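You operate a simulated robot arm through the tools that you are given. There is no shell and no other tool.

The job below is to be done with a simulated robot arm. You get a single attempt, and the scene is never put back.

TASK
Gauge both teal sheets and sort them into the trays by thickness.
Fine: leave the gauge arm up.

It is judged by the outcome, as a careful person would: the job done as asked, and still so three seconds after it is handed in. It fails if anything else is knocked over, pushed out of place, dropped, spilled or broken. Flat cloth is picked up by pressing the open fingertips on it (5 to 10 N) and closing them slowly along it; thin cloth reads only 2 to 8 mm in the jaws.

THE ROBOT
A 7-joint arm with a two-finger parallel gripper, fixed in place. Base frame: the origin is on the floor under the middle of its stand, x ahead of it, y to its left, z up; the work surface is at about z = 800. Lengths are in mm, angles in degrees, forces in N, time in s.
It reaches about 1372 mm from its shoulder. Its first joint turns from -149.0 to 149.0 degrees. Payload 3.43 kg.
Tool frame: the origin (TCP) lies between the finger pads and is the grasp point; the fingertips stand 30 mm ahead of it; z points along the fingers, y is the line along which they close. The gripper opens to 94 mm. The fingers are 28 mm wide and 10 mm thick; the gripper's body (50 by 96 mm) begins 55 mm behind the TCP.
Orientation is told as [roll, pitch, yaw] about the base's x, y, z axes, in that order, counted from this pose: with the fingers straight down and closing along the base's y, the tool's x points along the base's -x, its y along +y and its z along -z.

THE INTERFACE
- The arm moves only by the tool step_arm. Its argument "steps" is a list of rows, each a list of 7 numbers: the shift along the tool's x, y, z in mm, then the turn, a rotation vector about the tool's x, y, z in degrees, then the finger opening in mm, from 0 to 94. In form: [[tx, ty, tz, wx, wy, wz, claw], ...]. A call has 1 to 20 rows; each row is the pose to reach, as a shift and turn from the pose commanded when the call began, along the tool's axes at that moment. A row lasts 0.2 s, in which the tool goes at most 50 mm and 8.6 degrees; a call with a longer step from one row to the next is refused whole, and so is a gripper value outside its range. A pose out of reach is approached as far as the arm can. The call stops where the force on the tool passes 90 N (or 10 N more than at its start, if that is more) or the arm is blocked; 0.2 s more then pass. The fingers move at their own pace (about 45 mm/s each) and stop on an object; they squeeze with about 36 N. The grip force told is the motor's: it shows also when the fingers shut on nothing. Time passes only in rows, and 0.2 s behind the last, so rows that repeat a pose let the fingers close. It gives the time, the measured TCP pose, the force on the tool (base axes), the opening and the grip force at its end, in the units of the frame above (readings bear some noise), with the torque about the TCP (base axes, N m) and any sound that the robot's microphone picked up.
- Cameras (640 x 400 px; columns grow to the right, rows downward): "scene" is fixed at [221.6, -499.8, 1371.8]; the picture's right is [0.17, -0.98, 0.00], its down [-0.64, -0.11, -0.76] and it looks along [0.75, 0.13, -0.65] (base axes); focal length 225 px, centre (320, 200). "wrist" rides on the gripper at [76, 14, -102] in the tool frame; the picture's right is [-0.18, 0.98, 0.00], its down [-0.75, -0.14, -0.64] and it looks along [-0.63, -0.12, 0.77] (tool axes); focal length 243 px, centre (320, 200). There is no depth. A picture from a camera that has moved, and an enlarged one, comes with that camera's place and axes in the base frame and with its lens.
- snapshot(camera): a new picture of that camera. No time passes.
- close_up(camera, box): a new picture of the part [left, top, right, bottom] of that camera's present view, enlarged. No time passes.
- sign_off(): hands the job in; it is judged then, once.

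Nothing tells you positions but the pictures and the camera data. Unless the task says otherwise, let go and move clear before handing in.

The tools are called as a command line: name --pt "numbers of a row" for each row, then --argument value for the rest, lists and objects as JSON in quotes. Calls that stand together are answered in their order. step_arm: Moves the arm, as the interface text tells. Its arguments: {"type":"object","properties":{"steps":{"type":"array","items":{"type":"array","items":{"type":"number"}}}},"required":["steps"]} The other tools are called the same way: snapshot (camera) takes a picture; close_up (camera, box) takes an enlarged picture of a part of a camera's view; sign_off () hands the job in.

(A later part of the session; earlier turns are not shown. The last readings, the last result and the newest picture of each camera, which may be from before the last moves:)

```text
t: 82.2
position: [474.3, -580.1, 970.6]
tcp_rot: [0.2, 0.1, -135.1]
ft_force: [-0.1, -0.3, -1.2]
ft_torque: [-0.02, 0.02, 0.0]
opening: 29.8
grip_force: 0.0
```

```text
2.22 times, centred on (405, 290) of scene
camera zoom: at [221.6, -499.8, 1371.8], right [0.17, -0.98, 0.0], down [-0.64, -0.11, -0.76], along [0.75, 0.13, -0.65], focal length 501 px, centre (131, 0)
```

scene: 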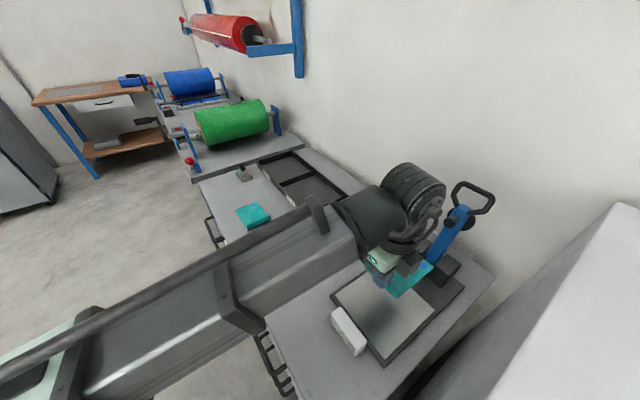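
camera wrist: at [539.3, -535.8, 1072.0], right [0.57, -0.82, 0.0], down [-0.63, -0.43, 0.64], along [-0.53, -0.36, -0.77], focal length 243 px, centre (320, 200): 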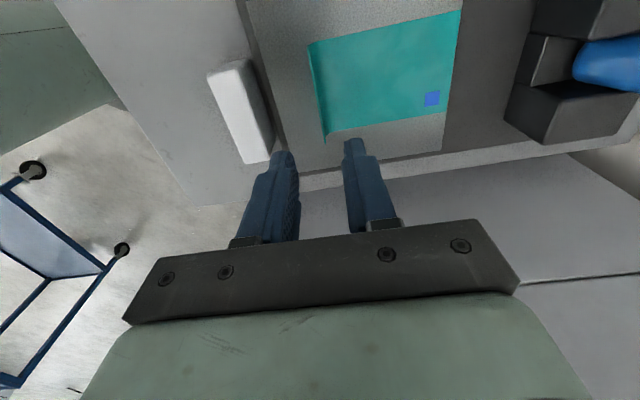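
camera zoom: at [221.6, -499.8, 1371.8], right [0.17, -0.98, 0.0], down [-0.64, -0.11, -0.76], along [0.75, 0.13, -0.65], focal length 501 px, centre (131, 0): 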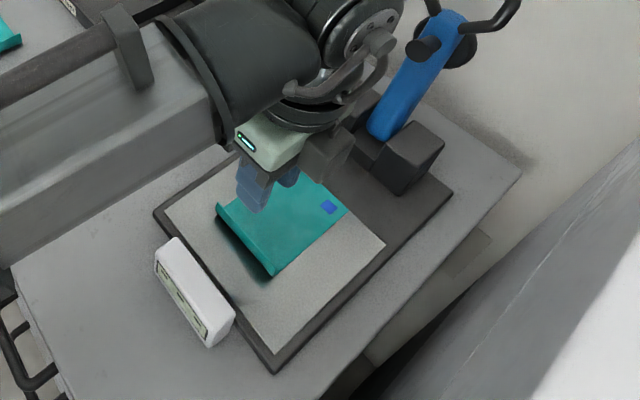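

The first sheet lies flat on the plate, well under where the foot lands. Next I'll go up and over to the handle and grip it as before.

step_arm --pt "0 30 -18 0 0 0 44" --pt "0 60 -36 0 0 0 44" --pt "0 90 -54 0 0 0 44" --pt "0 120 -70 0 0 0 44" --pt "0 155 -90 0 0 0 44" --pt "0 165 -120 0 0 0 44" --pt "0 185 -150 0 0 0 44" --pt "0 220 -170 0 0 0 44" --pt "0 255 -185 0 0 0 44" --pt "0 272.4 -185 0 0 0 44" --pt "0 272.4 -185 0 0 0 44"

snapshot --camera "wrist"

```text
t: 84.5
position: [664.7, -771.6, 1153.6]
tcp_rot: [0.2, 0.0, -134.9]
ft_force: [0.0, -0.2, 0.4]
ft_torque: [-0.04, 0.02, -0.02]
opening: 44.0
grip_force: 0.1
```

```text
taken
camera wrist: at [729.6, -727.0, 1256.9], right [0.57, -0.82, 0.0], down [-0.63, -0.43, 0.64], along [-0.53, -0.36, -0.77], focal length 243 px, centre (320, 200)
```

wrist: 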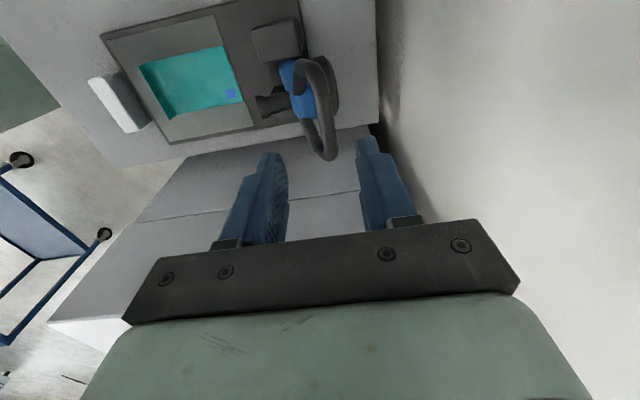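

step_arm --pt "0.5 2 25 0 0 0 44" --pt "0.5 2 45 0 0 0 44" --pt "0.5 2 60 0 0 0 44" --pt "0.5 2 70 0 0 0 44" --pt "0.5 2 75 0 0 0 44" --pt "0.5 2 75 0 0 0 34" --pt "0.5 2 75 0 0 0 24" --pt "0.5 2 75 0 0 0 16" --pt "0.5 2 75 0 0 0 8" --pt "0.5 2 75 0 0 0 4" --pt "0.5 2 75 0 0 0 4"

```text
t: 87.0
position: [668.1, -773.1, 1080.2]
tcp_rot: [0.1, 0.0, -135.1]
ft_force: [1.2, -0.4, 0.0]
ft_torque: [0.02, -0.03, -0.84]
opening: 12.3
grip_force: 45.4
```

Gripped again. I'll lower along the fitted arc, with less final tilt this time so the wrist doesn't hide the readout.

step_arm --pt "0 -12.3 -2.9 -0.67 0 0 4" --pt "0 -24.7 -4.9 -1.33 0 0 4" --pt "0 -37.3 -6.3 -2 0 0 4" --pt "0 -49.9 -6.9 -2.67 0 0 4" --pt "0 -62.5 -6.8 -3.33 0 0 4" --pt "0 -75.1 -5.9 -4 0 0 4" --pt "0 -87.6 -4.3 -4.67 0 0 4" --pt "0 -100.1 -1.9 -5.33 0 0 4" --pt "0 -112.2 1.0 -6 0 0 4" --pt "0 -124.3 4.8 -6.67 0 0 4" --pt "0 -136 9.2 -7.33 0 0 4" --pt "0 -147.7 14.4 -8 0 0 4" --pt "0 -158.7 20.1 -8.67 0 0 4" --pt "0 -169.7 26.6 -9.33 0 0 4" --pt "0 -169.7 26.6 -9.33 0 0 4"

```text
t: 90.2
position: [547.5, -652.0, 1052.9]
tcp_rot: [9.4, 0.0, -134.9]
ft_force: [-2.9, 0.9, 1.1]
ft_torque: [-0.27, 0.43, 0.22]
opening: 12.8
grip_force: 44.7
```

step_arm --pt "0 -11.4 5.4 -0.67 0 0 4" --pt "0 -22.6 11.3 -1.33 0 0 4" --pt "0 -33.3 17.8 -2 0 0 4" --pt "0 -43.7 24.9 -2.67 0 0 4" --pt "0 -53.5 32.7 -3.33 0 0 4" --pt "0 -63.1 41.0 -4 0 0 4" --pt "0 -71.9 49.9 -4.67 0 0 4" --pt "0 -80.4 59.3 -5.33 0 0 4" --pt "0 -88 69.2 -6 0 0 4" --pt "0 -95.4 79.5 -6.67 0 0 4" --pt "0 -101.8 90.1 -7.33 0 0 4" --pt "0 -108 101.1 -8 0 0 4" --pt "0 -108 101.1 -8 0 0 4"

close_up --camera "scene" --box '[310, 200, 500, 380]'

```text
t: 93.0
position: [484.8, -589.5, 935.2]
tcp_rot: [17.4, 0.0, -134.9]
ft_force: [-3.3, 1.5, 0.2]
ft_torque: [-0.48, 0.43, 1.15]
opening: 12.5
grip_force: 44.8
```

```text
2.22 times, centred on (405, 290) of scene
camera zoom: at [221.6, -499.8, 1371.8], right [0.17, -0.98, 0.0], down [-0.64, -0.11, -0.76], along [0.75, 0.13, -0.65], focal length 501 px, centre (131, 0)
```

zoom: 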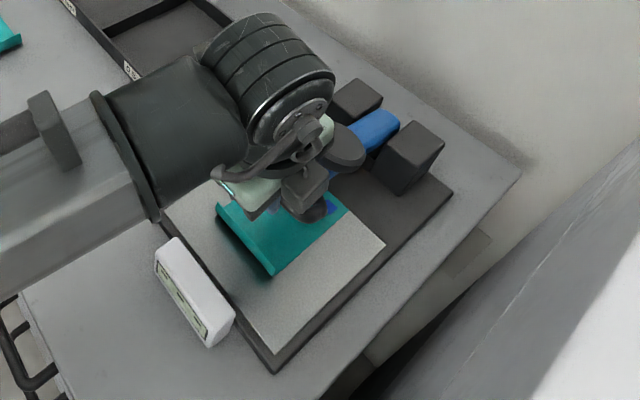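

step_arm --pt "0 -6.5 10.5 -0.67 0 0 4" --pt "0 -13 21.4 -1.33 0 0 4" --pt "0 -15.8 27 -1.67 0 0 4" --pt "0 -18.5 32.7 -2 0 0 4" --pt "0 -20.1 36.2 -2.2 0 0 4" --pt "0 -21.6 39.6 -2.4 0 0 4" --pt "0 -21.6 39.6 -2.4 0 0 4"

step_arm --pt "0 -0.9 2.2 0 0 0 4" --pt "0 -0.9 2.2 0 0 0 4"

close_up --camera "scene" --box '[310, 200, 500, 380]'

close_up --camera "scene" --box '[325, 295, 385, 360]'

```text
t: 94.5
position: [478.8, -583.6, 892.1]
tcp_rot: [19.8, 0.0, -134.9]
ft_force: [-13.3, 0.9, -0.7]
ft_torque: [-0.34, 0.47, 1.13]
opening: 12.5
grip_force: 45.2
```

```text
t: 95.2
position: [479.0, -582.1, 888.4]
tcp_rot: [19.9, -0.1, -135.0]
ft_force: [-13.9, 0.6, -0.7]
ft_torque: [-0.54, 0.61, 1.11]
opening: 12.7
grip_force: 44.8
```

```text
2.22 times, centred on (405, 290) of scene
camera zoom: at [221.6, -499.8, 1371.8], right [0.17, -0.98, 0.0], down [-0.64, -0.11, -0.76], along [0.75, 0.13, -0.65], focal length 501 px, centre (131, 0)
```

zoom: 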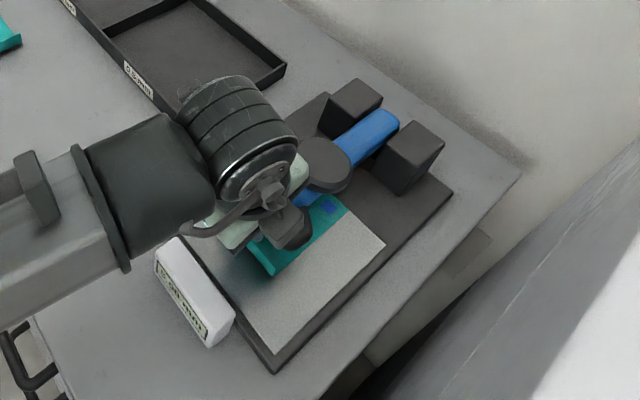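

```text
6.15 times, centred on (355, 328) of scene
camera zoom: at [221.6, -499.8, 1371.8], right [0.17, -0.98, 0.0], down [-0.64, -0.11, -0.76], along [0.75, 0.13, -0.65], focal length 1386 px, centre (105, -585)
```

zoom: 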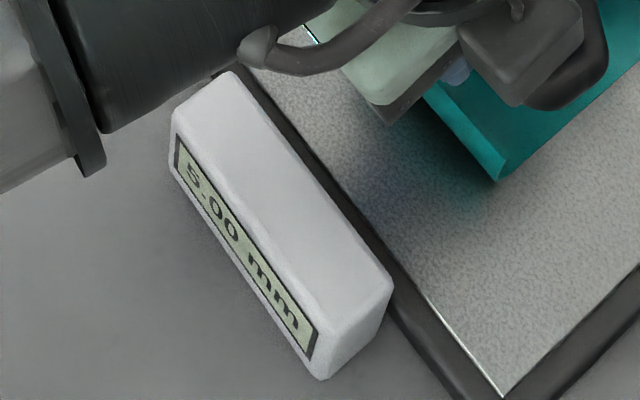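

The readout shows 5.00 mm, likely its range limit with the foot not yet seated. Lowering the last few millimetres.

step_arm --pt "0 -1.3 1.2 0 0 0 4" --pt "0 -1.6 2 0 0 0 4" --pt "0 -1.6 2 0 0 0 4"

close_up --camera "scene" --box '[325, 295, 385, 360]'

```text
t: 96.0
position: [477.5, -582.7, 887.2]
tcp_rot: [19.8, 0.0, -135.0]
ft_force: [-19.7, -2.9, -0.8]
ft_torque: [-0.15, 0.33, 1.22]
opening: 12.5
grip_force: 45.0
```

```text
6.15 times, centred on (355, 328) of scene
camera zoom: at [221.6, -499.8, 1371.8], right [0.17, -0.98, 0.0], down [-0.64, -0.11, -0.76], along [0.75, 0.13, -0.65], focal length 1386 px, centre (105, -585)
```

zoom: 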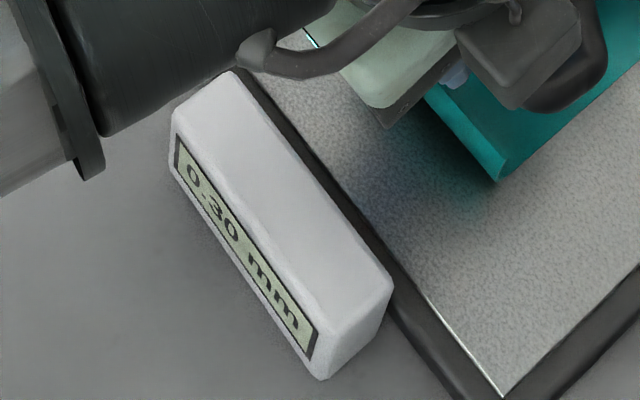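

It now reads 0.30 mm. I'll press slightly more to confirm the reading is stable with the foot fully seated.

step_arm --pt "-0.7 -0.7 0.8 0 0 0 4" --pt "-0.7 -0.7 0.8 0 0 0 4"

close_up --camera "scene" --box '[325, 295, 385, 360]'

```text
t: 96.5
position: [477.8, -582.9, 885.7]
tcp_rot: [19.9, 0.0, -134.9]
ft_force: [-11.8, 1.6, -0.2]
ft_torque: [-1.04, 0.95, 0.88]
opening: 12.5
grip_force: 45.0
```

```text
6.15 times, centred on (355, 328) of scene
camera zoom: at [221.6, -499.8, 1371.8], right [0.17, -0.98, 0.0], down [-0.64, -0.11, -0.76], along [0.75, 0.13, -0.65], focal length 1386 px, centre (105, -585)
```

zoom: 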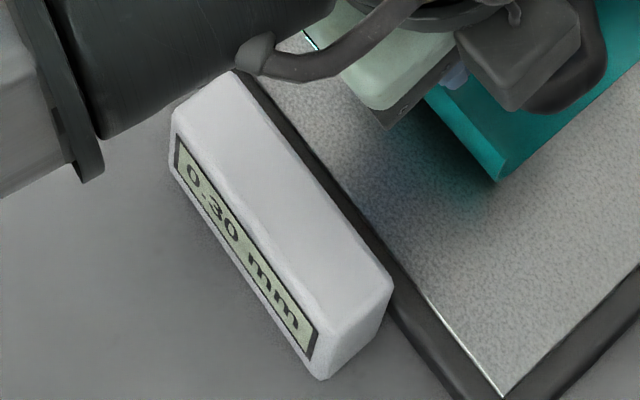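

close_up --camera "scene" --box '[338, 305, 368, 340]'

step_arm --pt "0 -0.5 1 0 0 0 4" --pt "0 -0.5 1 0 0 0 4"

close_up --camera "scene" --box '[338, 305, 368, 340]'

```text
11.43 times, centred on (353, 322) of scene
camera zoom: at [221.6, -499.8, 1371.8], right [0.17, -0.98, 0.0], down [-0.64, -0.11, -0.76], along [0.75, 0.13, -0.65], focal length 2575 px, centre (-57, -1200)
```

zoom: 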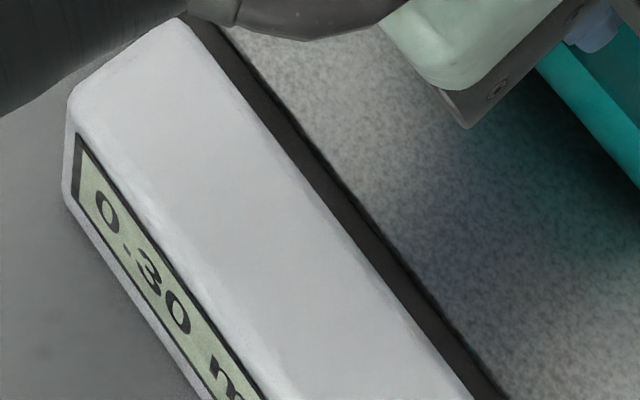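

```text
t: 97.2
position: [478.0, -583.7, 883.7]
tcp_rot: [19.9, 0.1, -134.9]
ft_force: [-5.5, 2.4, 3.4]
ft_torque: [-0.76, 0.69, 0.97]
opening: 12.9
grip_force: 45.3
```

```text
11.43 times, centred on (353, 322) of scene
camera zoom: at [221.6, -499.8, 1371.8], right [0.17, -0.98, 0.0], down [-0.64, -0.11, -0.76], along [0.75, 0.13, -0.65], focal length 2575 px, centre (-57, -1200)
```

zoom: 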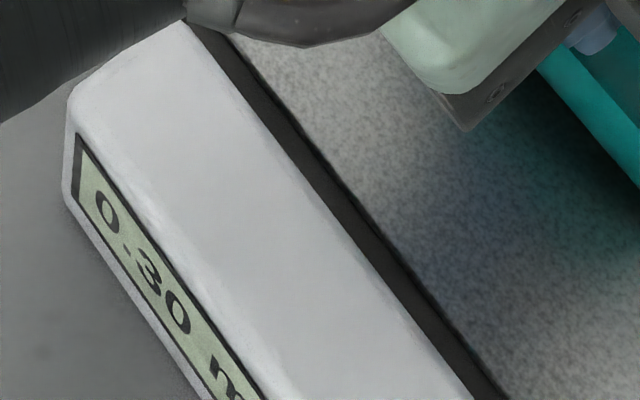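

step_arm --pt "0 -0.4 1.2 0 0 0 4" --pt "0 -0.4 1.2 0 0 0 4"

close_up --camera "scene" --box '[338, 305, 368, 340]'

```text
t: 97.8
position: [478.4, -582.6, 883.0]
tcp_rot: [20.0, 0.1, -134.9]
ft_force: [-5.3, 6.8, 20.2]
ft_torque: [-0.22, 0.2, 1.25]
opening: 12.8
grip_force: 45.0
```

```text
11.43 times, centred on (353, 322) of scene
camera zoom: at [221.6, -499.8, 1371.8], right [0.17, -0.98, 0.0], down [-0.64, -0.11, -0.76], along [0.75, 0.13, -0.65], focal length 2575 px, centre (-57, -1200)
```

zoom: 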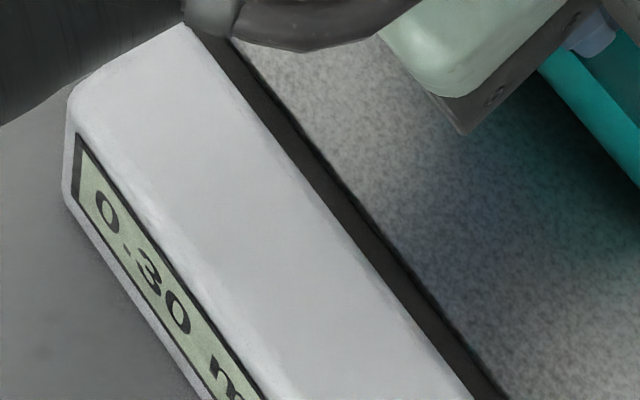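

The reading holds at 0.30 mm under a firm press, so this sheet belongs in the middle tray (0.3 mm). I'll raise the arm back up along the same arc.

step_arm --pt "0 7.6 -13.9 0.67 0 0 4" --pt "0 13.6 -25 1.33 0 0 4" --pt "0 20.4 -35.5 2 0 0 4" --pt "0 27.5 -45.8 2.67 0 0 4" --pt "0 35.6 -55.4 3.33 0 0 4" --pt "0 44 -64.7 4 0 0 4" --pt "0 53.1 -73.4 4.67 0 0 4" --pt "0 62.4 -81.7 5.33 0 0 4" --pt "0 72.5 -89.3 6 0 0 4" --pt "0 82.8 -96.5 6.67 0 0 4" --pt "0 93.7 -102.8 7.33 0 0 4" --pt "0 104.8 -108.7 8 0 0 4" --pt "0 116.3 -113.7 8.67 0 0 4" --pt "0 128.1 -118.2 9.33 0 0 4" --pt "0 140.1 -121.9 10 0 0 4" --pt "0 152.4 -125.1 10.67 0 0 4" --pt "0 152.4 -125.1 10.67 0 0 4"

close_up --camera "scene" --box '[330, 150, 530, 350]'

```text
t: 101.3
position: [549.3, -654.7, 1052.5]
tcp_rot: [9.2, 0.0, -135.0]
ft_force: [0.1, 0.1, 0.0]
ft_torque: [0.18, -0.36, 0.42]
opening: 12.6
grip_force: 44.7
```

```text
2.00 times, centred on (430, 250) of scene
camera zoom: at [221.6, -499.8, 1371.8], right [0.17, -0.98, 0.0], down [-0.64, -0.11, -0.76], along [0.75, 0.13, -0.65], focal length 451 px, centre (100, 100)
```

zoom: 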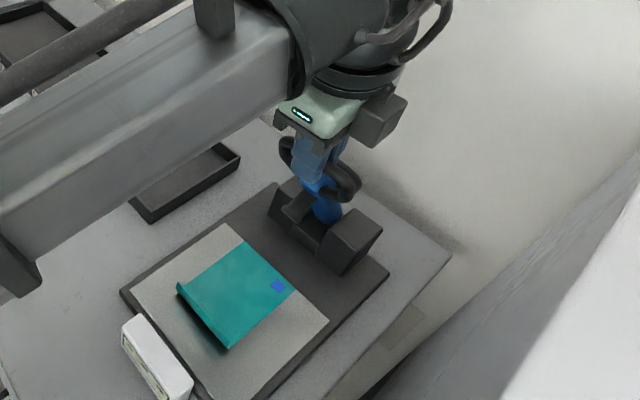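

step_arm --pt "0 11.9 -4.5 0.67 0 0 4" --pt "0 23.7 -8.5 1.33 0 0 4" --pt "0 36 -11.5 2 0 0 4" --pt "0 48.3 -14.1 2.67 0 0 4" --pt "0 60.8 -15.7 3.33 0 0 4" --pt "0 73.3 -16.8 4 0 0 4" --pt "0 86 -17 4.67 0 0 4" --pt "0 98.6 -16.7 5.33 0 0 4" --pt "0 111.2 -15.4 6 0 0 4" --pt "0 123.7 -13.6 6.67 0 0 4" --pt "0 136 -10.9 7.33 0 0 4" --pt "0 148.2 -7.6 8 0 0 4" --pt "0 159.8 -3.5 8.67 0 0 4" --pt "0 170.8 1 9.33 0 0 4" --pt "0 170.8 1 9.33 0 0 4"

```text
t: 104.5
position: [669.2, -773.6, 1078.7]
tcp_rot: [-0.1, 0.0, -135.1]
ft_force: [2.2, 0.7, -1.7]
ft_torque: [-0.12, 0.05, -0.89]
opening: 12.8
grip_force: 44.8
```

The arm is back up. Releasing, rising, and retracing my path to the sheet's lip.

step_arm --pt "0 0 0 0 0 0 18" --pt "0 0 0 0 0 0 30" --pt "0 0 0 0 0 0 44" --pt "0 0 0 0 0 0 44" --pt "0 0 -20 0 0 0 44" --pt "0 0 -45 0 0 0 44" --pt "0 0 -77 0 0 0 44" --pt "0 0 -77 0 0 0 44"

close_up --camera "scene" --box '[410, 90, 570, 290]'

step_arm --pt "0 -18 0 0 0 0 40" --pt "0 -54 15 0 0 0 40" --pt "0 -89 35 0 0 0 40" --pt "0 -109 65 0 0 0 40" --pt "0 -119 95 0 0 0 40" --pt "0 -154 115 0 0 0 40" --pt "0 -184 131 0 0 0 40" --pt "0 -214 149 0 0 0 40" --pt "0 -244 167 0 0 0 40" --pt "0 -273 185 0 0 0 40" --pt "0 -273 185 0 0 0 40" --pt "0 -273 185 0 0 0 40"

snapshot --camera "wrist"

```text
t: 106.3
position: [667.6, -772.5, 1157.1]
tcp_rot: [-0.1, -0.1, -135.0]
ft_force: [-0.2, 0.1, -0.5]
ft_torque: [-0.01, 0.01, 0.03]
opening: 44.2
grip_force: 0.2
```

```text
2.00 times, centred on (490, 190) of scene
camera zoom: at [221.6, -499.8, 1371.8], right [0.17, -0.98, 0.0], down [-0.64, -0.11, -0.76], along [0.75, 0.13, -0.65], focal length 451 px, centre (-20, 220)
```

zoom: 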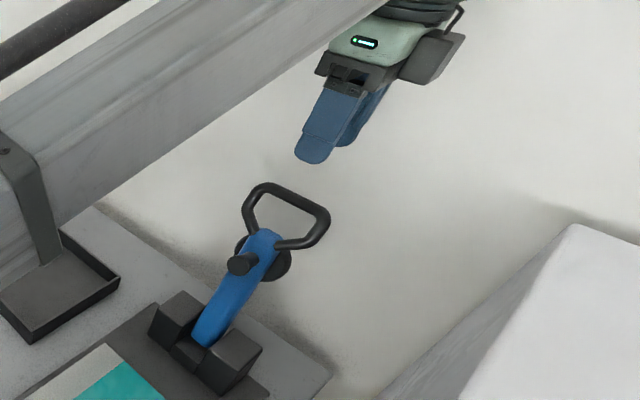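

```text
t: 109.0
position: [474.4, -580.3, 972.1]
tcp_rot: [-0.1, -0.1, -135.0]
ft_force: [0.6, 0.3, 0.7]
ft_torque: [0.0, 0.01, 0.02]
opening: 39.8
grip_force: 0.0
```

```text
taken
camera wrist: at [539.4, -535.0, 1073.5], right [0.57, -0.82, 0.0], down [-0.63, -0.43, 0.64], along [-0.53, -0.36, -0.77], focal length 243 px, centre (320, 200)
```

wrist: 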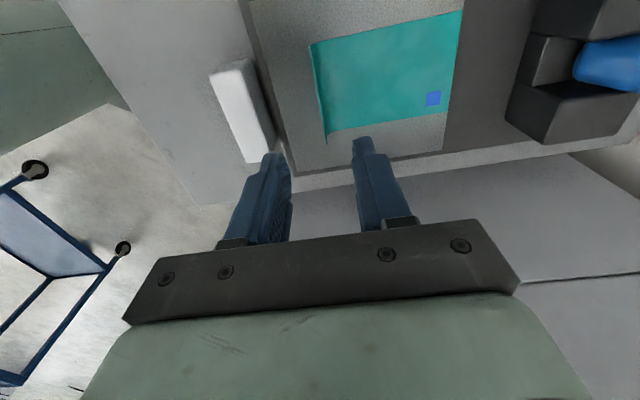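

The sheet hasn't moved. Descending on the lip to the same grip height above the plate as before, then closing slowly.

step_arm --pt "0 -1 40 0 0 0 40" --pt "0 -1 75 0 0 0 40" --pt "0 -1 98 0 0 0 40" --pt "0 -1 108 0 0 0 40" --pt "0 -1 112 0 0 0 40" --pt "0 -1 112 0 0 0 32" --pt "0 -1 112 0 0 0 24" --pt "0 -1 112 0 0 0 18" --pt "0 -1 112 0 0 0 13" --pt "0 -1 112 0 0 0 9" --pt "0 -1 112 0 0 0 6" --pt "0 -1 112 0 0 0 3" --pt "0 -1 112 0 0 0 0" --pt "0 -1 112 0 0 0 0" --pt "0 -1 112 0 0 0 0"

close_up --camera "wrist" --box '[230, 60, 430, 240]'

```text
t: 112.2
position: [474.8, -579.3, 858.9]
tcp_rot: [-0.2, -0.1, -135.0]
ft_force: [-1.0, 0.5, -0.7]
ft_torque: [-0.02, -0.03, -0.04]
opening: 2.4
grip_force: 35.8
```

```text
2.22 times, centred on (330, 150) of wrist
camera zoom: at [539.8, -535.8, 961.4], right [0.57, -0.82, 0.0], down [-0.63, -0.43, 0.64], along [-0.53, -0.36, -0.77], focal length 539 px, centre (298, 311)
```

zoom: 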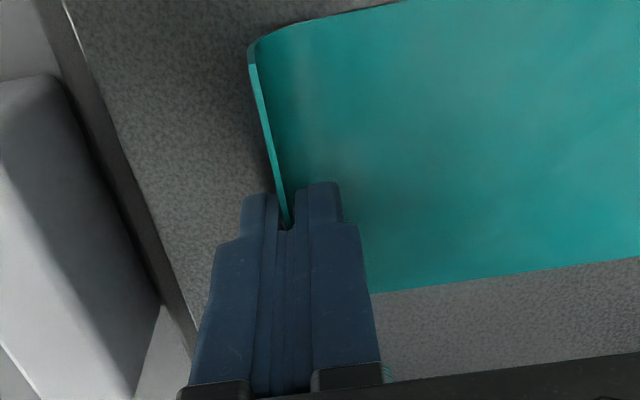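

Gripped at 2.4 mm. Lifting and carrying it to the middle tray (0.3 mm), turning the jaws back to yaw -45 on the way.

step_arm --pt "0 0 -5 0 0 0 0" --pt "0 0 -15 0 0 0 0" --pt "0 0 -40 0 0 0 0" --pt "0 0 -80 0 0 0 0" --pt "0 0 -120 0 0 0 0" --pt "28.4 10 -120 0 0 -6.43 0" --pt "56.9 20 -120 0 0 -12.86 0" --pt "85.3 30 -120 0 0 -19.3 0" --pt "113.7 40 -120 0 0 -25.7 0" --pt "142.1 50 -120 0 0 -32.1 0" --pt "170.6 60 -120 0 0 -38.6 0" --pt "199 70 -120 0 0 -45 0" --pt "227.4 80 -120 0 0 -51.4 0" --pt "255.9 90 -120 0 0 -57.9 0" --pt "284.3 100 -120 0 0 -64.3 0" --pt "312.7 110 -120 0 0 -70.7 0" --pt "341.1 120 -120 0 0 -77.1 0" --pt "369.6 130 -120 0 0 -83.6 0" --pt "398 140 -120 0 0 -90 0" --pt "398 140 -120 0 0 -90 0"

snapshot --camera "scene"

snapshot --camera "wrist"

```text
t: 116.3
position: [854.4, -396.5, 979.0]
tcp_rot: [0.1, 0.2, -45.0]
ft_force: [0.0, -1.4, 0.4]
ft_torque: [0.02, 0.03, 0.02]
opening: 2.1
grip_force: 36.4
```

```text
taken
```

scene: 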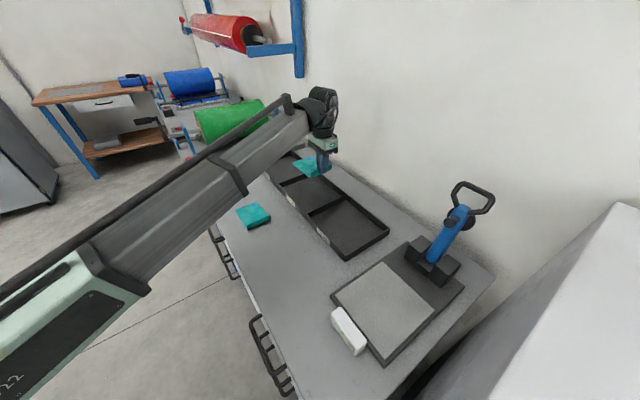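

```text
taken
camera wrist: at [810.5, -332.2, 1081.6], right [0.82, 0.57, 0.0], down [0.44, -0.63, 0.64], along [0.36, -0.53, -0.77], focal length 243 px, centre (320, 200)
```

wrist: 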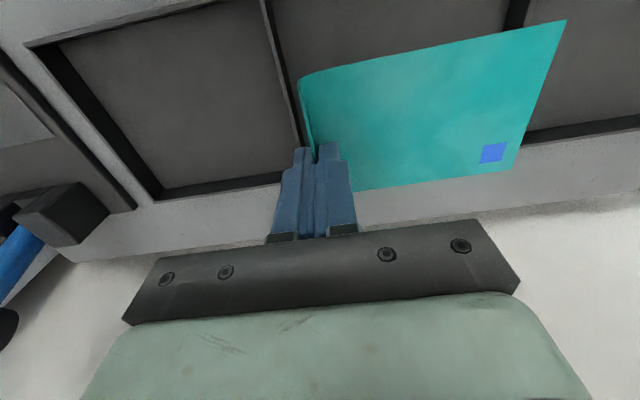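

The sheet hangs over the middle compartment, which spans a ≈ 295–495 and b ≈ 802–973 in bench coordinates. I'll shift 10 mm away from the divider and lower it to the floor in small final steps.

step_arm --pt "0 5 30 0 0 0 0" --pt "0 10 65 0 0 0 0" --pt "0 10 95 0 0 0 0" --pt "0 10 115 0 0 0 0" --pt "0 10 124 0 0 0 0" --pt "0 10 126 0 0 0 0" --pt "0 10 126 0 0 0 0"

snapshot --camera "wrist"

```text
t: 118.0
position: [862.9, -389.9, 852.6]
tcp_rot: [0.0, 0.0, -45.0]
ft_force: [0.0, -1.2, -0.2]
ft_torque: [-0.01, 0.05, 0.0]
opening: 2.2
grip_force: 36.1
```

```text
taken
camera wrist: at [818.2, -325.3, 955.4], right [0.82, 0.57, 0.0], down [0.43, -0.63, 0.64], along [0.36, -0.53, -0.77], focal length 243 px, centre (320, 200)
```

wrist: 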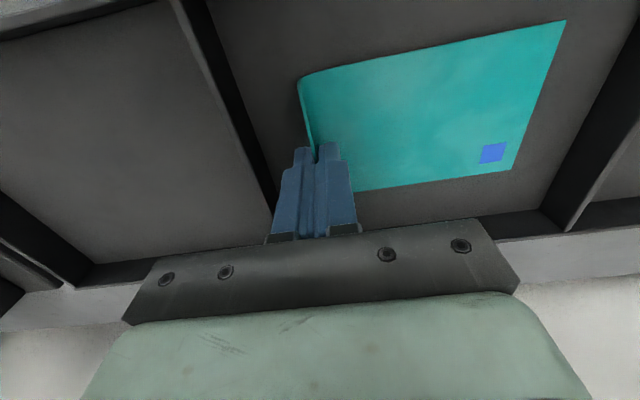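

step_arm --pt "0 0 2 0 0 0 0" --pt "0 0 4 0 0 0 0" --pt "0 0 4 0 0 0 0"

step_arm --pt "0 0 1.5 0 0 0 0" --pt "0 0 1.5 0 0 0 0"

```text
t: 118.8
position: [860.7, -387.0, 848.6]
tcp_rot: [0.1, 0.2, -44.9]
ft_force: [1.0, 0.2, -0.8]
ft_torque: [-0.03, 0.03, 0.0]
opening: 2.4
grip_force: 36.3
```

```text
t: 119.3
position: [861.5, -387.7, 846.7]
tcp_rot: [0.1, 0.1, -45.1]
ft_force: [-0.2, -0.2, -0.5]
ft_torque: [-0.03, 0.0, 0.01]
opening: 2.1
grip_force: 36.0
```

step_arm --pt "0 0 1.3 0 0 0 0" --pt "0 0 1.3 0 0 0 0"

step_arm --pt "0 0 0.6 0 0 0 0" --pt "0 0 0.6 0 0 0 0"

```text
t: 120.0
position: [860.4, -388.2, 846.7]
tcp_rot: [-0.1, 0.2, -45.0]
ft_force: [-0.3, 0.1, 9.3]
ft_torque: [0.03, -0.14, 0.05]
opening: 2.4
grip_force: 35.4
```

```text
t: 120.5
position: [861.3, -389.7, 846.3]
tcp_rot: [0.0, 0.1, -44.9]
ft_force: [-4.0, -1.1, 19.7]
ft_torque: [0.15, -0.01, 0.05]
opening: 2.3
grip_force: 36.1
```

The sheet is on the tray floor. Easing off, opening only as far as the divider allows, and rising.

step_arm --pt "0 0 -0.7 0 0 0 0" --pt "0 0 -0.9 0 0 0 4" --pt "0 0 -0.9 0 0 0 9" --pt "0 0 -0.9 0 0 0 15" --pt "0 0 -0.9 0 0 0 22" --pt "0 0 -0.9 0 0 0 24" --pt "0 0 -0.9 0 0 0 24" --pt "0 0 -8 0 0 0 24" --pt "0 0 -25 0 0 0 24" --pt "0 0 -60 0 0 0 24" --pt "0 0 -100 0 0 0 30" --pt "0 0 -140 0 0 0 40" --pt "0 0 -140 0 0 0 40"

snapshot --camera "wrist"

close_up --camera "scene" --box '[200, 130, 400, 270]'

```text
t: 123.3
position: [862.1, -389.8, 986.3]
tcp_rot: [-0.1, 0.2, -45.1]
ft_force: [0.0, -0.6, 0.1]
ft_torque: [0.01, 0.0, -0.01]
opening: 40.1
grip_force: 0.0
```

```text
taken
camera wrist: at [819.6, -324.3, 1088.5], right [0.82, 0.57, 0.0], down [0.43, -0.63, 0.64], along [0.36, -0.53, -0.77], focal length 243 px, centre (320, 200)
```

wrist: 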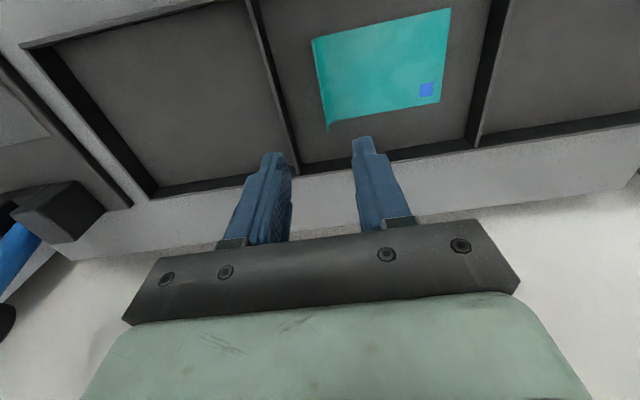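

```text
2.86 times, centred on (300, 200) of scene
camera zoom: at [221.6, -499.8, 1371.8], right [0.17, -0.98, 0.0], down [-0.64, -0.11, -0.76], along [0.75, 0.13, -0.65], focal length 644 px, centre (377, 200)
```

zoom: 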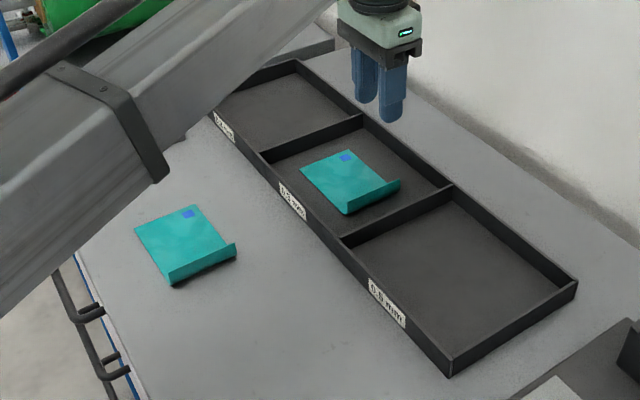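

The first sheet lies fully inside the 0.3 mm tray. Now for the other sheet, whose lip I expect near a ≈ 361, b ≈ 650.

step_arm --pt "40 5 0 0 0 0 40" --pt "80 9 0 0 0 0 40" --pt "120 14 0 0 0 0 40" --pt "160 18 10 0 0 0 40" --pt "200 23 24 0 0 0 40" --pt "235 27 36 0 0 0 40" --pt "235 27 36 0 0 0 40" --pt "235 27 36 0 0 0 40"

snapshot --camera "wrist"

close_up --camera "wrist" --box '[280, 0, 480, 160]'

```text
t: 125.2
position: [714.6, -202.3, 950.9]
tcp_rot: [0.0, 0.1, -45.0]
ft_force: [0.1, -0.6, 0.1]
ft_torque: [-0.01, 0.0, -0.01]
opening: 40.0
grip_force: 0.1
```

```text
taken
camera wrist: at [671.0, -138.7, 1053.1], right [0.82, 0.57, 0.0], down [0.43, -0.63, 0.64], along [0.36, -0.53, -0.77], focal length 243 px, centre (320, 200)
```

wrist: 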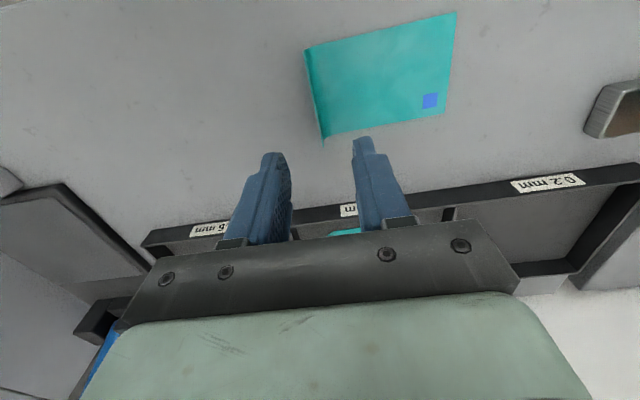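

```text
2.50 times, centred on (380, 80) of wrist
camera zoom: at [671.0, -138.7, 1053.1], right [0.82, 0.57, 0.0], down [0.43, -0.63, 0.64], along [0.36, -0.53, -0.77], focal length 606 px, centre (170, 500)
```

zoom: 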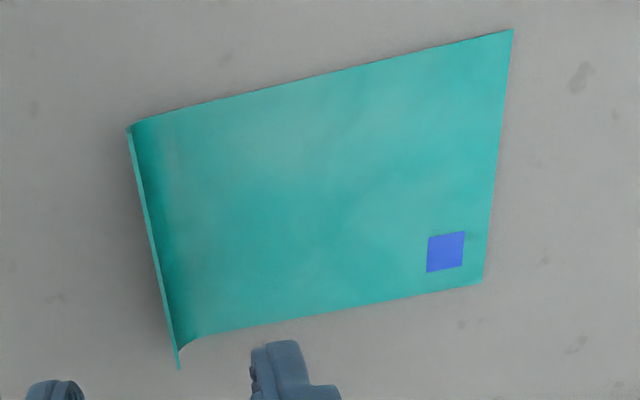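

The left label reads 0.2 mm, so the trays are 0.2 / 0.3 / 0.5. The lip is at a ≈ 356.5, so I'll shift over it, descend to the grip height that worked, and close slowly.

step_arm --pt "0 -5.5 35 0 0 0 40" --pt "0 -5.5 70 0 0 0 40" --pt "0 -5.5 93 0 0 0 40" --pt "0 -5.5 104 0 0 0 40" --pt "0 -5.5 107.5 0 0 0 40" --pt "0 -5.5 107.5 0 0 0 40"

close_up --camera "wrist" --box '[230, 60, 430, 240]'

```text
t: 126.5
position: [710.0, -208.5, 843.1]
tcp_rot: [0.0, -0.1, -45.0]
ft_force: [-1.1, 0.6, 0.5]
ft_torque: [0.04, -0.01, -0.03]
opening: 40.0
grip_force: 0.1
```

```text
2.22 times, centred on (330, 150) of wrist
camera zoom: at [667.7, -144.0, 945.6], right [0.82, 0.57, 0.0], down [0.43, -0.63, 0.64], along [0.36, -0.53, -0.77], focal length 539 px, centre (298, 311)
```

zoom: 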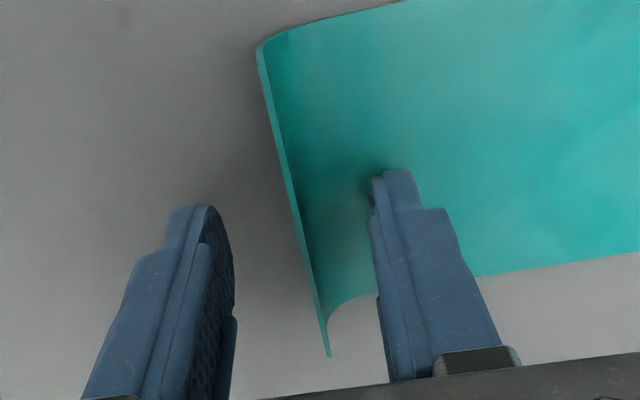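

step_arm --pt "0 3 0 0 0 0 34" --pt "0 3 0 0 0 0 28" --pt "0 3 0 0 0 0 22" --pt "0 3 0 0 0 0 17" --pt "0 3 0 0 0 0 12" --pt "0 3 0 0 0 0 8" --pt "0 3 0 0 0 0 5" --pt "0 3 0 0 0 0 3" --pt "0 3 0 0 0 0 0" --pt "0 3 0 0 0 0 0" --pt "0 3 0 0 0 0 0"

close_up --camera "wrist" --box '[230, 60, 430, 240]'

```text
t: 128.9
position: [713.1, -204.9, 842.1]
tcp_rot: [0.0, 0.2, -45.0]
ft_force: [0.5, 0.6, 0.3]
ft_torque: [0.01, -0.01, 0.0]
opening: 2.3
grip_force: 36.1
```

```text
2.22 times, centred on (330, 150) of wrist
camera zoom: at [669.8, -141.9, 945.4], right [0.82, 0.57, 0.0], down [0.43, -0.63, 0.64], along [0.36, -0.53, -0.77], focal length 539 px, centre (298, 311)
```

zoom: 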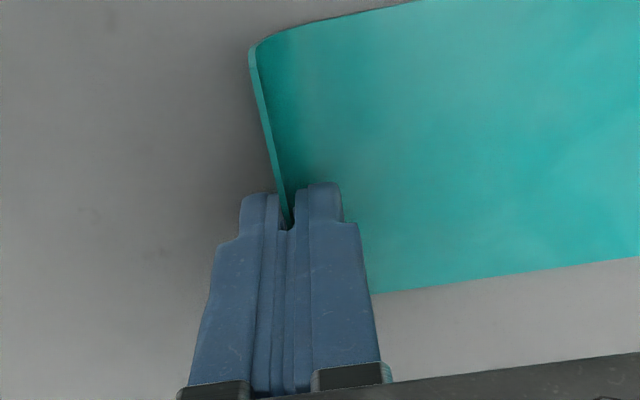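

Gripped at 2.3 mm. Lifting and carrying it to the gauge plate, same placement as the first.

step_arm --pt "0 0 -5 0 0 0 0" --pt "0 0 -15 0 0 0 0" --pt "0 0 -40 0 0 0 0" --pt "0 0 -80 0 0 0 0" --pt "0 0 -120 0 0 0 0" --pt "0 0 -140 0 0 0 0" --pt "-8 -36.2 -140 0 0 7.5 0" --pt "-16 -72.4 -140 0 0 15 0" --pt "-24 -108.6 -140 0 0 22.5 0" --pt "-32 -144.8 -140 0 0 30 0" --pt "-40 -181 -140 0 0 37.5 0" --pt "-48 -217.1 -140 0 0 45 0" --pt "-55.9 -253.3 -140 0 0 52.5 0" --pt "-63.9 -289.5 -140 0 0 60 0" --pt "-71.9 -325.7 -140 0 0 67.5 0" --pt "-79.9 -361.9 -140 0 0 75 0" --pt "-87.9 -398.1 -140 0 0 82.5 0" --pt "-95.9 -434.3 -140 0 0 90 0" --pt "-95.9 -434.3 -140 0 0 90 0"

snapshot --camera "wrist"

snapshot --camera "scene"

```text
t: 132.9
position: [472.4, -580.4, 981.1]
tcp_rot: [-0.2, 0.1, -135.0]
ft_force: [-0.1, -0.5, 0.1]
ft_torque: [0.01, 0.02, -0.02]
opening: 2.4
grip_force: 35.4
```

```text
taken
camera wrist: at [537.9, -537.2, 1083.3], right [0.56, -0.83, 0.0], down [-0.63, -0.43, 0.64], along [-0.53, -0.36, -0.77], focal length 243 px, centre (320, 200)
```

wrist: 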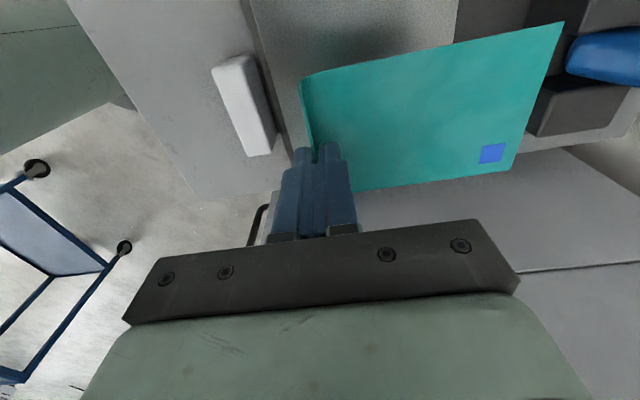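

```text
taken
```

scene: 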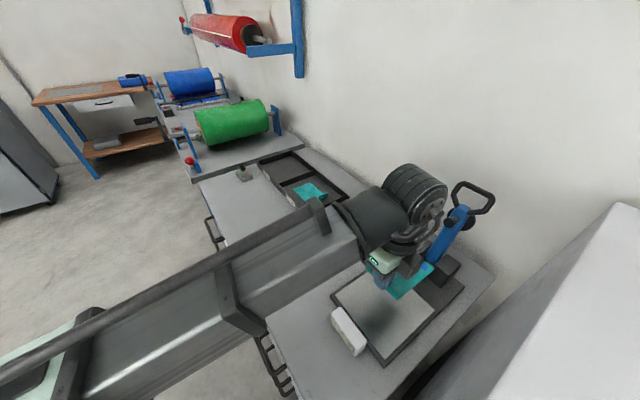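

step_arm --pt "0 0 30 0 0 0 0" --pt "0 0 60 0 0 0 0" --pt "0 0 85 0 0 0 0" --pt "0 0 102 0 0 0 0" --pt "0 0 112 0 0 0 0" --pt "0 0 117 0 0 0 0" --pt "0 0 119 0 0 0 0" --pt "0 0 119 0 0 0 0"

step_arm --pt "0 0 1.2 0 0 0 0" --pt "0 0 1.2 0 0 0 0"

```text
t: 134.8
position: [473.5, -581.2, 862.7]
tcp_rot: [-0.1, 0.0, -135.0]
ft_force: [-1.2, -0.5, -0.2]
ft_torque: [-0.02, -0.01, -0.01]
opening: 2.3
grip_force: 36.0
```

```text
t: 135.3
position: [473.6, -581.3, 861.7]
tcp_rot: [-0.1, 0.0, -135.0]
ft_force: [-0.7, 0.0, -0.3]
ft_torque: [0.02, 0.03, 0.02]
opening: 2.2
grip_force: 35.5
```

step_arm --pt "0 0 1.2 0 0 0 0" --pt "0 0 1.2 0 0 0 0"

step_arm --pt "0 0 0.8 0 0 0 0" --pt "0 0 0.8 0 0 0 0"

```text
t: 135.9
position: [473.8, -580.7, 861.6]
tcp_rot: [-0.1, 0.0, -134.9]
ft_force: [-0.4, 0.7, 0.4]
ft_torque: [-0.01, 0.01, 0.02]
opening: 2.3
grip_force: 35.9
```

```text
t: 136.6
position: [473.8, -582.2, 859.5]
tcp_rot: [-0.1, 0.1, -135.0]
ft_force: [1.0, 0.0, 0.1]
ft_torque: [-0.02, -0.01, 0.02]
opening: 2.3
grip_force: 36.3
```

step_arm --pt "0 0 0.8 0 0 0 0" --pt "0 0 0.8 0 0 0 0"

step_arm --pt "0 0 0.6 0 0 0 0" --pt "0 0 0.6 0 0 0 0"

```text
t: 137.2
position: [472.9, -581.7, 858.9]
tcp_rot: [-0.1, 0.0, -135.0]
ft_force: [1.7, -1.1, 7.4]
ft_torque: [0.05, -0.24, -0.05]
opening: 2.1
grip_force: 36.1
```

```text
t: 137.8
position: [472.4, -581.3, 859.4]
tcp_rot: [-0.1, 0.0, -134.9]
ft_force: [0.0, -0.3, 18.3]
ft_torque: [0.04, -0.33, 0.02]
opening: 2.6
grip_force: 36.7
```

The second sheet rests on the plate. Releasing, rising, then going over to the handle.

step_arm --pt "0 0 -0.6 0 0 0 0" --pt "0 0 -0.8 0 0 0 4" --pt "0 0 -0.8 0 0 0 9" --pt "0 0 -0.8 0 0 0 15" --pt "0 0 -0.8 0 0 0 22" --pt "0 0 -0.8 0 0 0 30" --pt "0 0 -0.8 0 0 0 30" --pt "0 0 -10 0 0 0 30" --pt "0 0 -35 0 0 0 30" --pt "0 0 -70 0 0 0 30" --pt "0 0 -112 0 0 0 30" --pt "0 0 -112 0 0 0 30"

snapshot --camera "wrist"

close_up --camera "scene" --box '[310, 200, 500, 380]'

```text
t: 140.3
position: [473.4, -581.5, 971.4]
tcp_rot: [-0.2, 0.0, -135.0]
ft_force: [-0.6, 0.6, -0.1]
ft_torque: [0.0, 0.05, -0.02]
opening: 30.2
grip_force: 0.1
```

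```text
taken
camera wrist: at [538.9, -537.5, 1072.9], right [0.57, -0.82, 0.0], down [-0.63, -0.43, 0.64], along [-0.53, -0.36, -0.77], focal length 243 px, centre (320, 200)
```

wrist: 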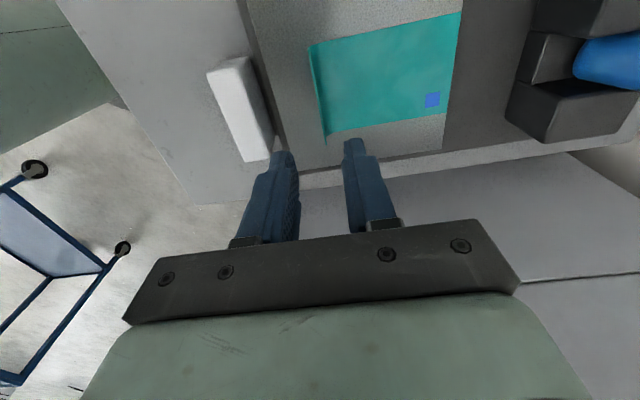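

```text
2.22 times, centred on (405, 290) of scene
camera zoom: at [221.6, -499.8, 1371.8], right [0.17, -0.98, 0.0], down [-0.64, -0.11, -0.76], along [0.75, 0.13, -0.65], focal length 501 px, centre (131, 0)
```

zoom: 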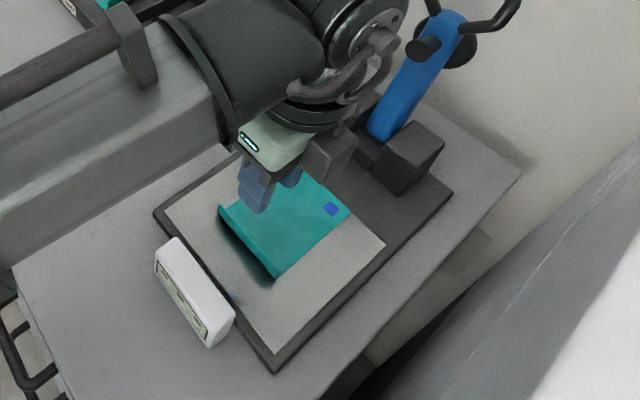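

The sheet is flat, same place as the first. Going up and over to the handle and gripping.

step_arm --pt "0.5 30 -18 0 0 0 44" --pt "1 60 -36 0 0 0 44" --pt "1.5 90 -54 0 0 0 44" --pt "1.7 120 -70 0 0 0 44" --pt "1.7 155 -90 0 0 0 44" --pt "1.7 165 -120 0 0 0 44" --pt "1.7 185 -150 0 0 0 44" --pt "1.7 220 -170 0 0 0 44" --pt "1.7 255 -184 0 0 0 44" --pt "1.7 272 -184 0 0 0 44" --pt "1.7 272 -184 0 0 0 44" --pt "1.7 272 -184 0 0 0 44"

snapshot --camera "wrist"

```text
t: 142.9
position: [667.0, -771.2, 1155.7]
tcp_rot: [-0.2, 0.0, -135.0]
ft_force: [0.4, 0.6, -0.1]
ft_torque: [0.03, 0.01, 0.05]
opening: 43.9
grip_force: 0.1
```

```text
taken
camera wrist: at [731.6, -727.5, 1258.8], right [0.57, -0.82, 0.0], down [-0.63, -0.43, 0.64], along [-0.53, -0.36, -0.77], focal length 243 px, centre (320, 200)
```

wrist: 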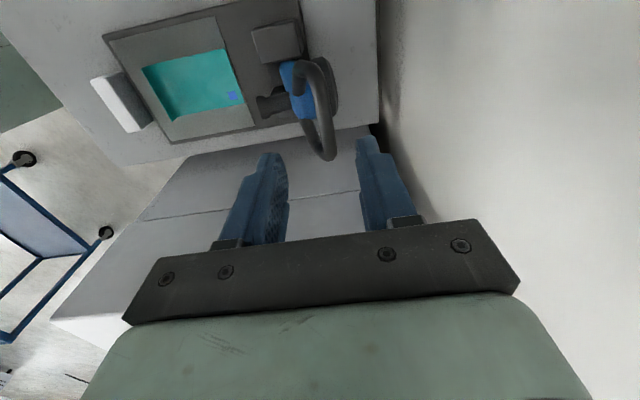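

step_arm --pt "-0.5 1 25 0 0 0 44" --pt "-0.5 1 47 0 0 0 44" --pt "-0.5 1 62 0 0 0 44" --pt "-0.5 1 72 0 0 0 44" --pt "-0.5 1 77 0 0 0 44" --pt "-0.5 1 77 0 0 0 34" --pt "-0.5 1 77 0 0 0 24" --pt "-0.5 1 77 0 0 0 16" --pt "-0.5 1 77 0 0 0 8" --pt "-0.5 1 77 0 0 0 4" --pt "-0.5 1 77 0 0 0 4"

```text
t: 145.3
position: [667.8, -773.2, 1079.1]
tcp_rot: [-0.1, 0.0, -135.1]
ft_force: [1.0, 0.3, 0.8]
ft_torque: [0.02, -0.02, -0.8]
opening: 12.4
grip_force: 45.5
```

Bar gripped. Lowering along the same arc.

step_arm --pt "0 -12.3 -2.9 -0.67 0 0 4" --pt "0 -24.7 -4.9 -1.33 0 0 4" --pt "0 -37.3 -6.3 -2 0 0 4" --pt "0 -49.9 -6.9 -2.67 0 0 4" --pt "0 -62.5 -6.8 -3.33 0 0 4" --pt "0 -75.1 -5.9 -4 0 0 4" --pt "0 -87.6 -4.3 -4.67 0 0 4" --pt "0 -100.1 -1.9 -5.33 0 0 4" --pt "0 -112.2 1.0 -6 0 0 4" --pt "0 -124.3 4.8 -6.67 0 0 4" --pt "0 -136 9.2 -7.33 0 0 4" --pt "0 -147.7 14.4 -8 0 0 4" --pt "0 -158.7 20.1 -8.67 0 0 4" --pt "0 -169.7 26.6 -9.33 0 0 4" --pt "0 -169.7 26.6 -9.33 0 0 4"

step_arm --pt "0 -11.4 5.4 -0.67 0 0 4" --pt "0 -22.6 11.3 -1.33 0 0 4" --pt "0 -33.3 17.8 -2 0 0 4" --pt "0 -43.7 24.9 -2.67 0 0 4" --pt "0 -53.5 32.7 -3.33 0 0 4" --pt "0 -63.1 41.0 -4 0 0 4" --pt "0 -71.9 49.9 -4.67 0 0 4" --pt "0 -80.4 59.3 -5.33 0 0 4" --pt "0 -88 69.2 -6 0 0 4" --pt "0 -95.4 79.5 -6.67 0 0 4" --pt "0 -101.8 90.1 -7.33 0 0 4" --pt "0 -108 101.1 -8 0 0 4" --pt "0 -108 101.1 -8 0 0 4"

```text
t: 148.6
position: [547.1, -653.1, 1049.8]
tcp_rot: [9.2, 0.0, -134.9]
ft_force: [3.5, 3.6, -2.9]
ft_torque: [-0.12, 0.13, 0.33]
opening: 12.3
grip_force: 45.7
```

```text
t: 151.3
position: [483.3, -589.3, 934.9]
tcp_rot: [17.1, 0.1, -135.0]
ft_force: [-2.3, -0.3, 0.4]
ft_torque: [-0.8, 0.7, 1.0]
opening: 12.6
grip_force: 45.0
```

step_arm --pt "0 -6.5 10.5 -0.67 0 0 4" --pt "0 -13 21.4 -1.33 0 0 4" --pt "0 -15.8 27 -1.67 0 0 4" --pt "0 -18.5 32.7 -2 0 0 4" --pt "0 -20.1 36.2 -2.2 0 0 4" --pt "0 -21.6 39.6 -2.4 0 0 4" --pt "0 -21.6 39.6 -2.4 0 0 4"

step_arm --pt "0 -1.2 2 0 0 0 4" --pt "-0.5 -2.5 4.2 0 0 0 4" --pt "-0.7 -3 5.2 0 0 0 4" --pt "-0.7 -3 5.2 0 0 0 4"

close_up --camera "scene" --box '[338, 305, 368, 340]'

```text
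t: 152.9
position: [476.0, -583.1, 889.5]
tcp_rot: [19.5, 0.0, -135.0]
ft_force: [-0.7, 6.8, -0.5]
ft_torque: [-0.53, 0.58, 1.1]
opening: 12.5
grip_force: 44.7
```

```text
t: 153.9
position: [476.7, -583.3, 885.6]
tcp_rot: [19.8, 0.1, -135.0]
ft_force: [6.5, 11.5, 30.3]
ft_torque: [-0.7, 0.41, 1.07]
opening: 12.8
grip_force: 45.0
```

```text
11.43 times, centred on (353, 322) of scene
camera zoom: at [221.6, -499.8, 1371.8], right [0.17, -0.98, 0.0], down [-0.64, -0.11, -0.76], along [0.75, 0.13, -0.65], focal length 2575 px, centre (-57, -1200)
```

zoom: 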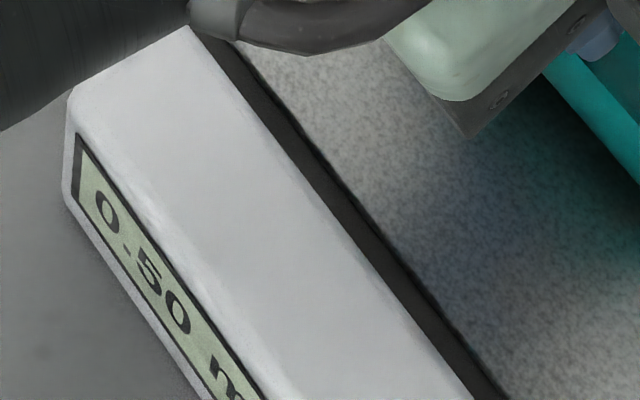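

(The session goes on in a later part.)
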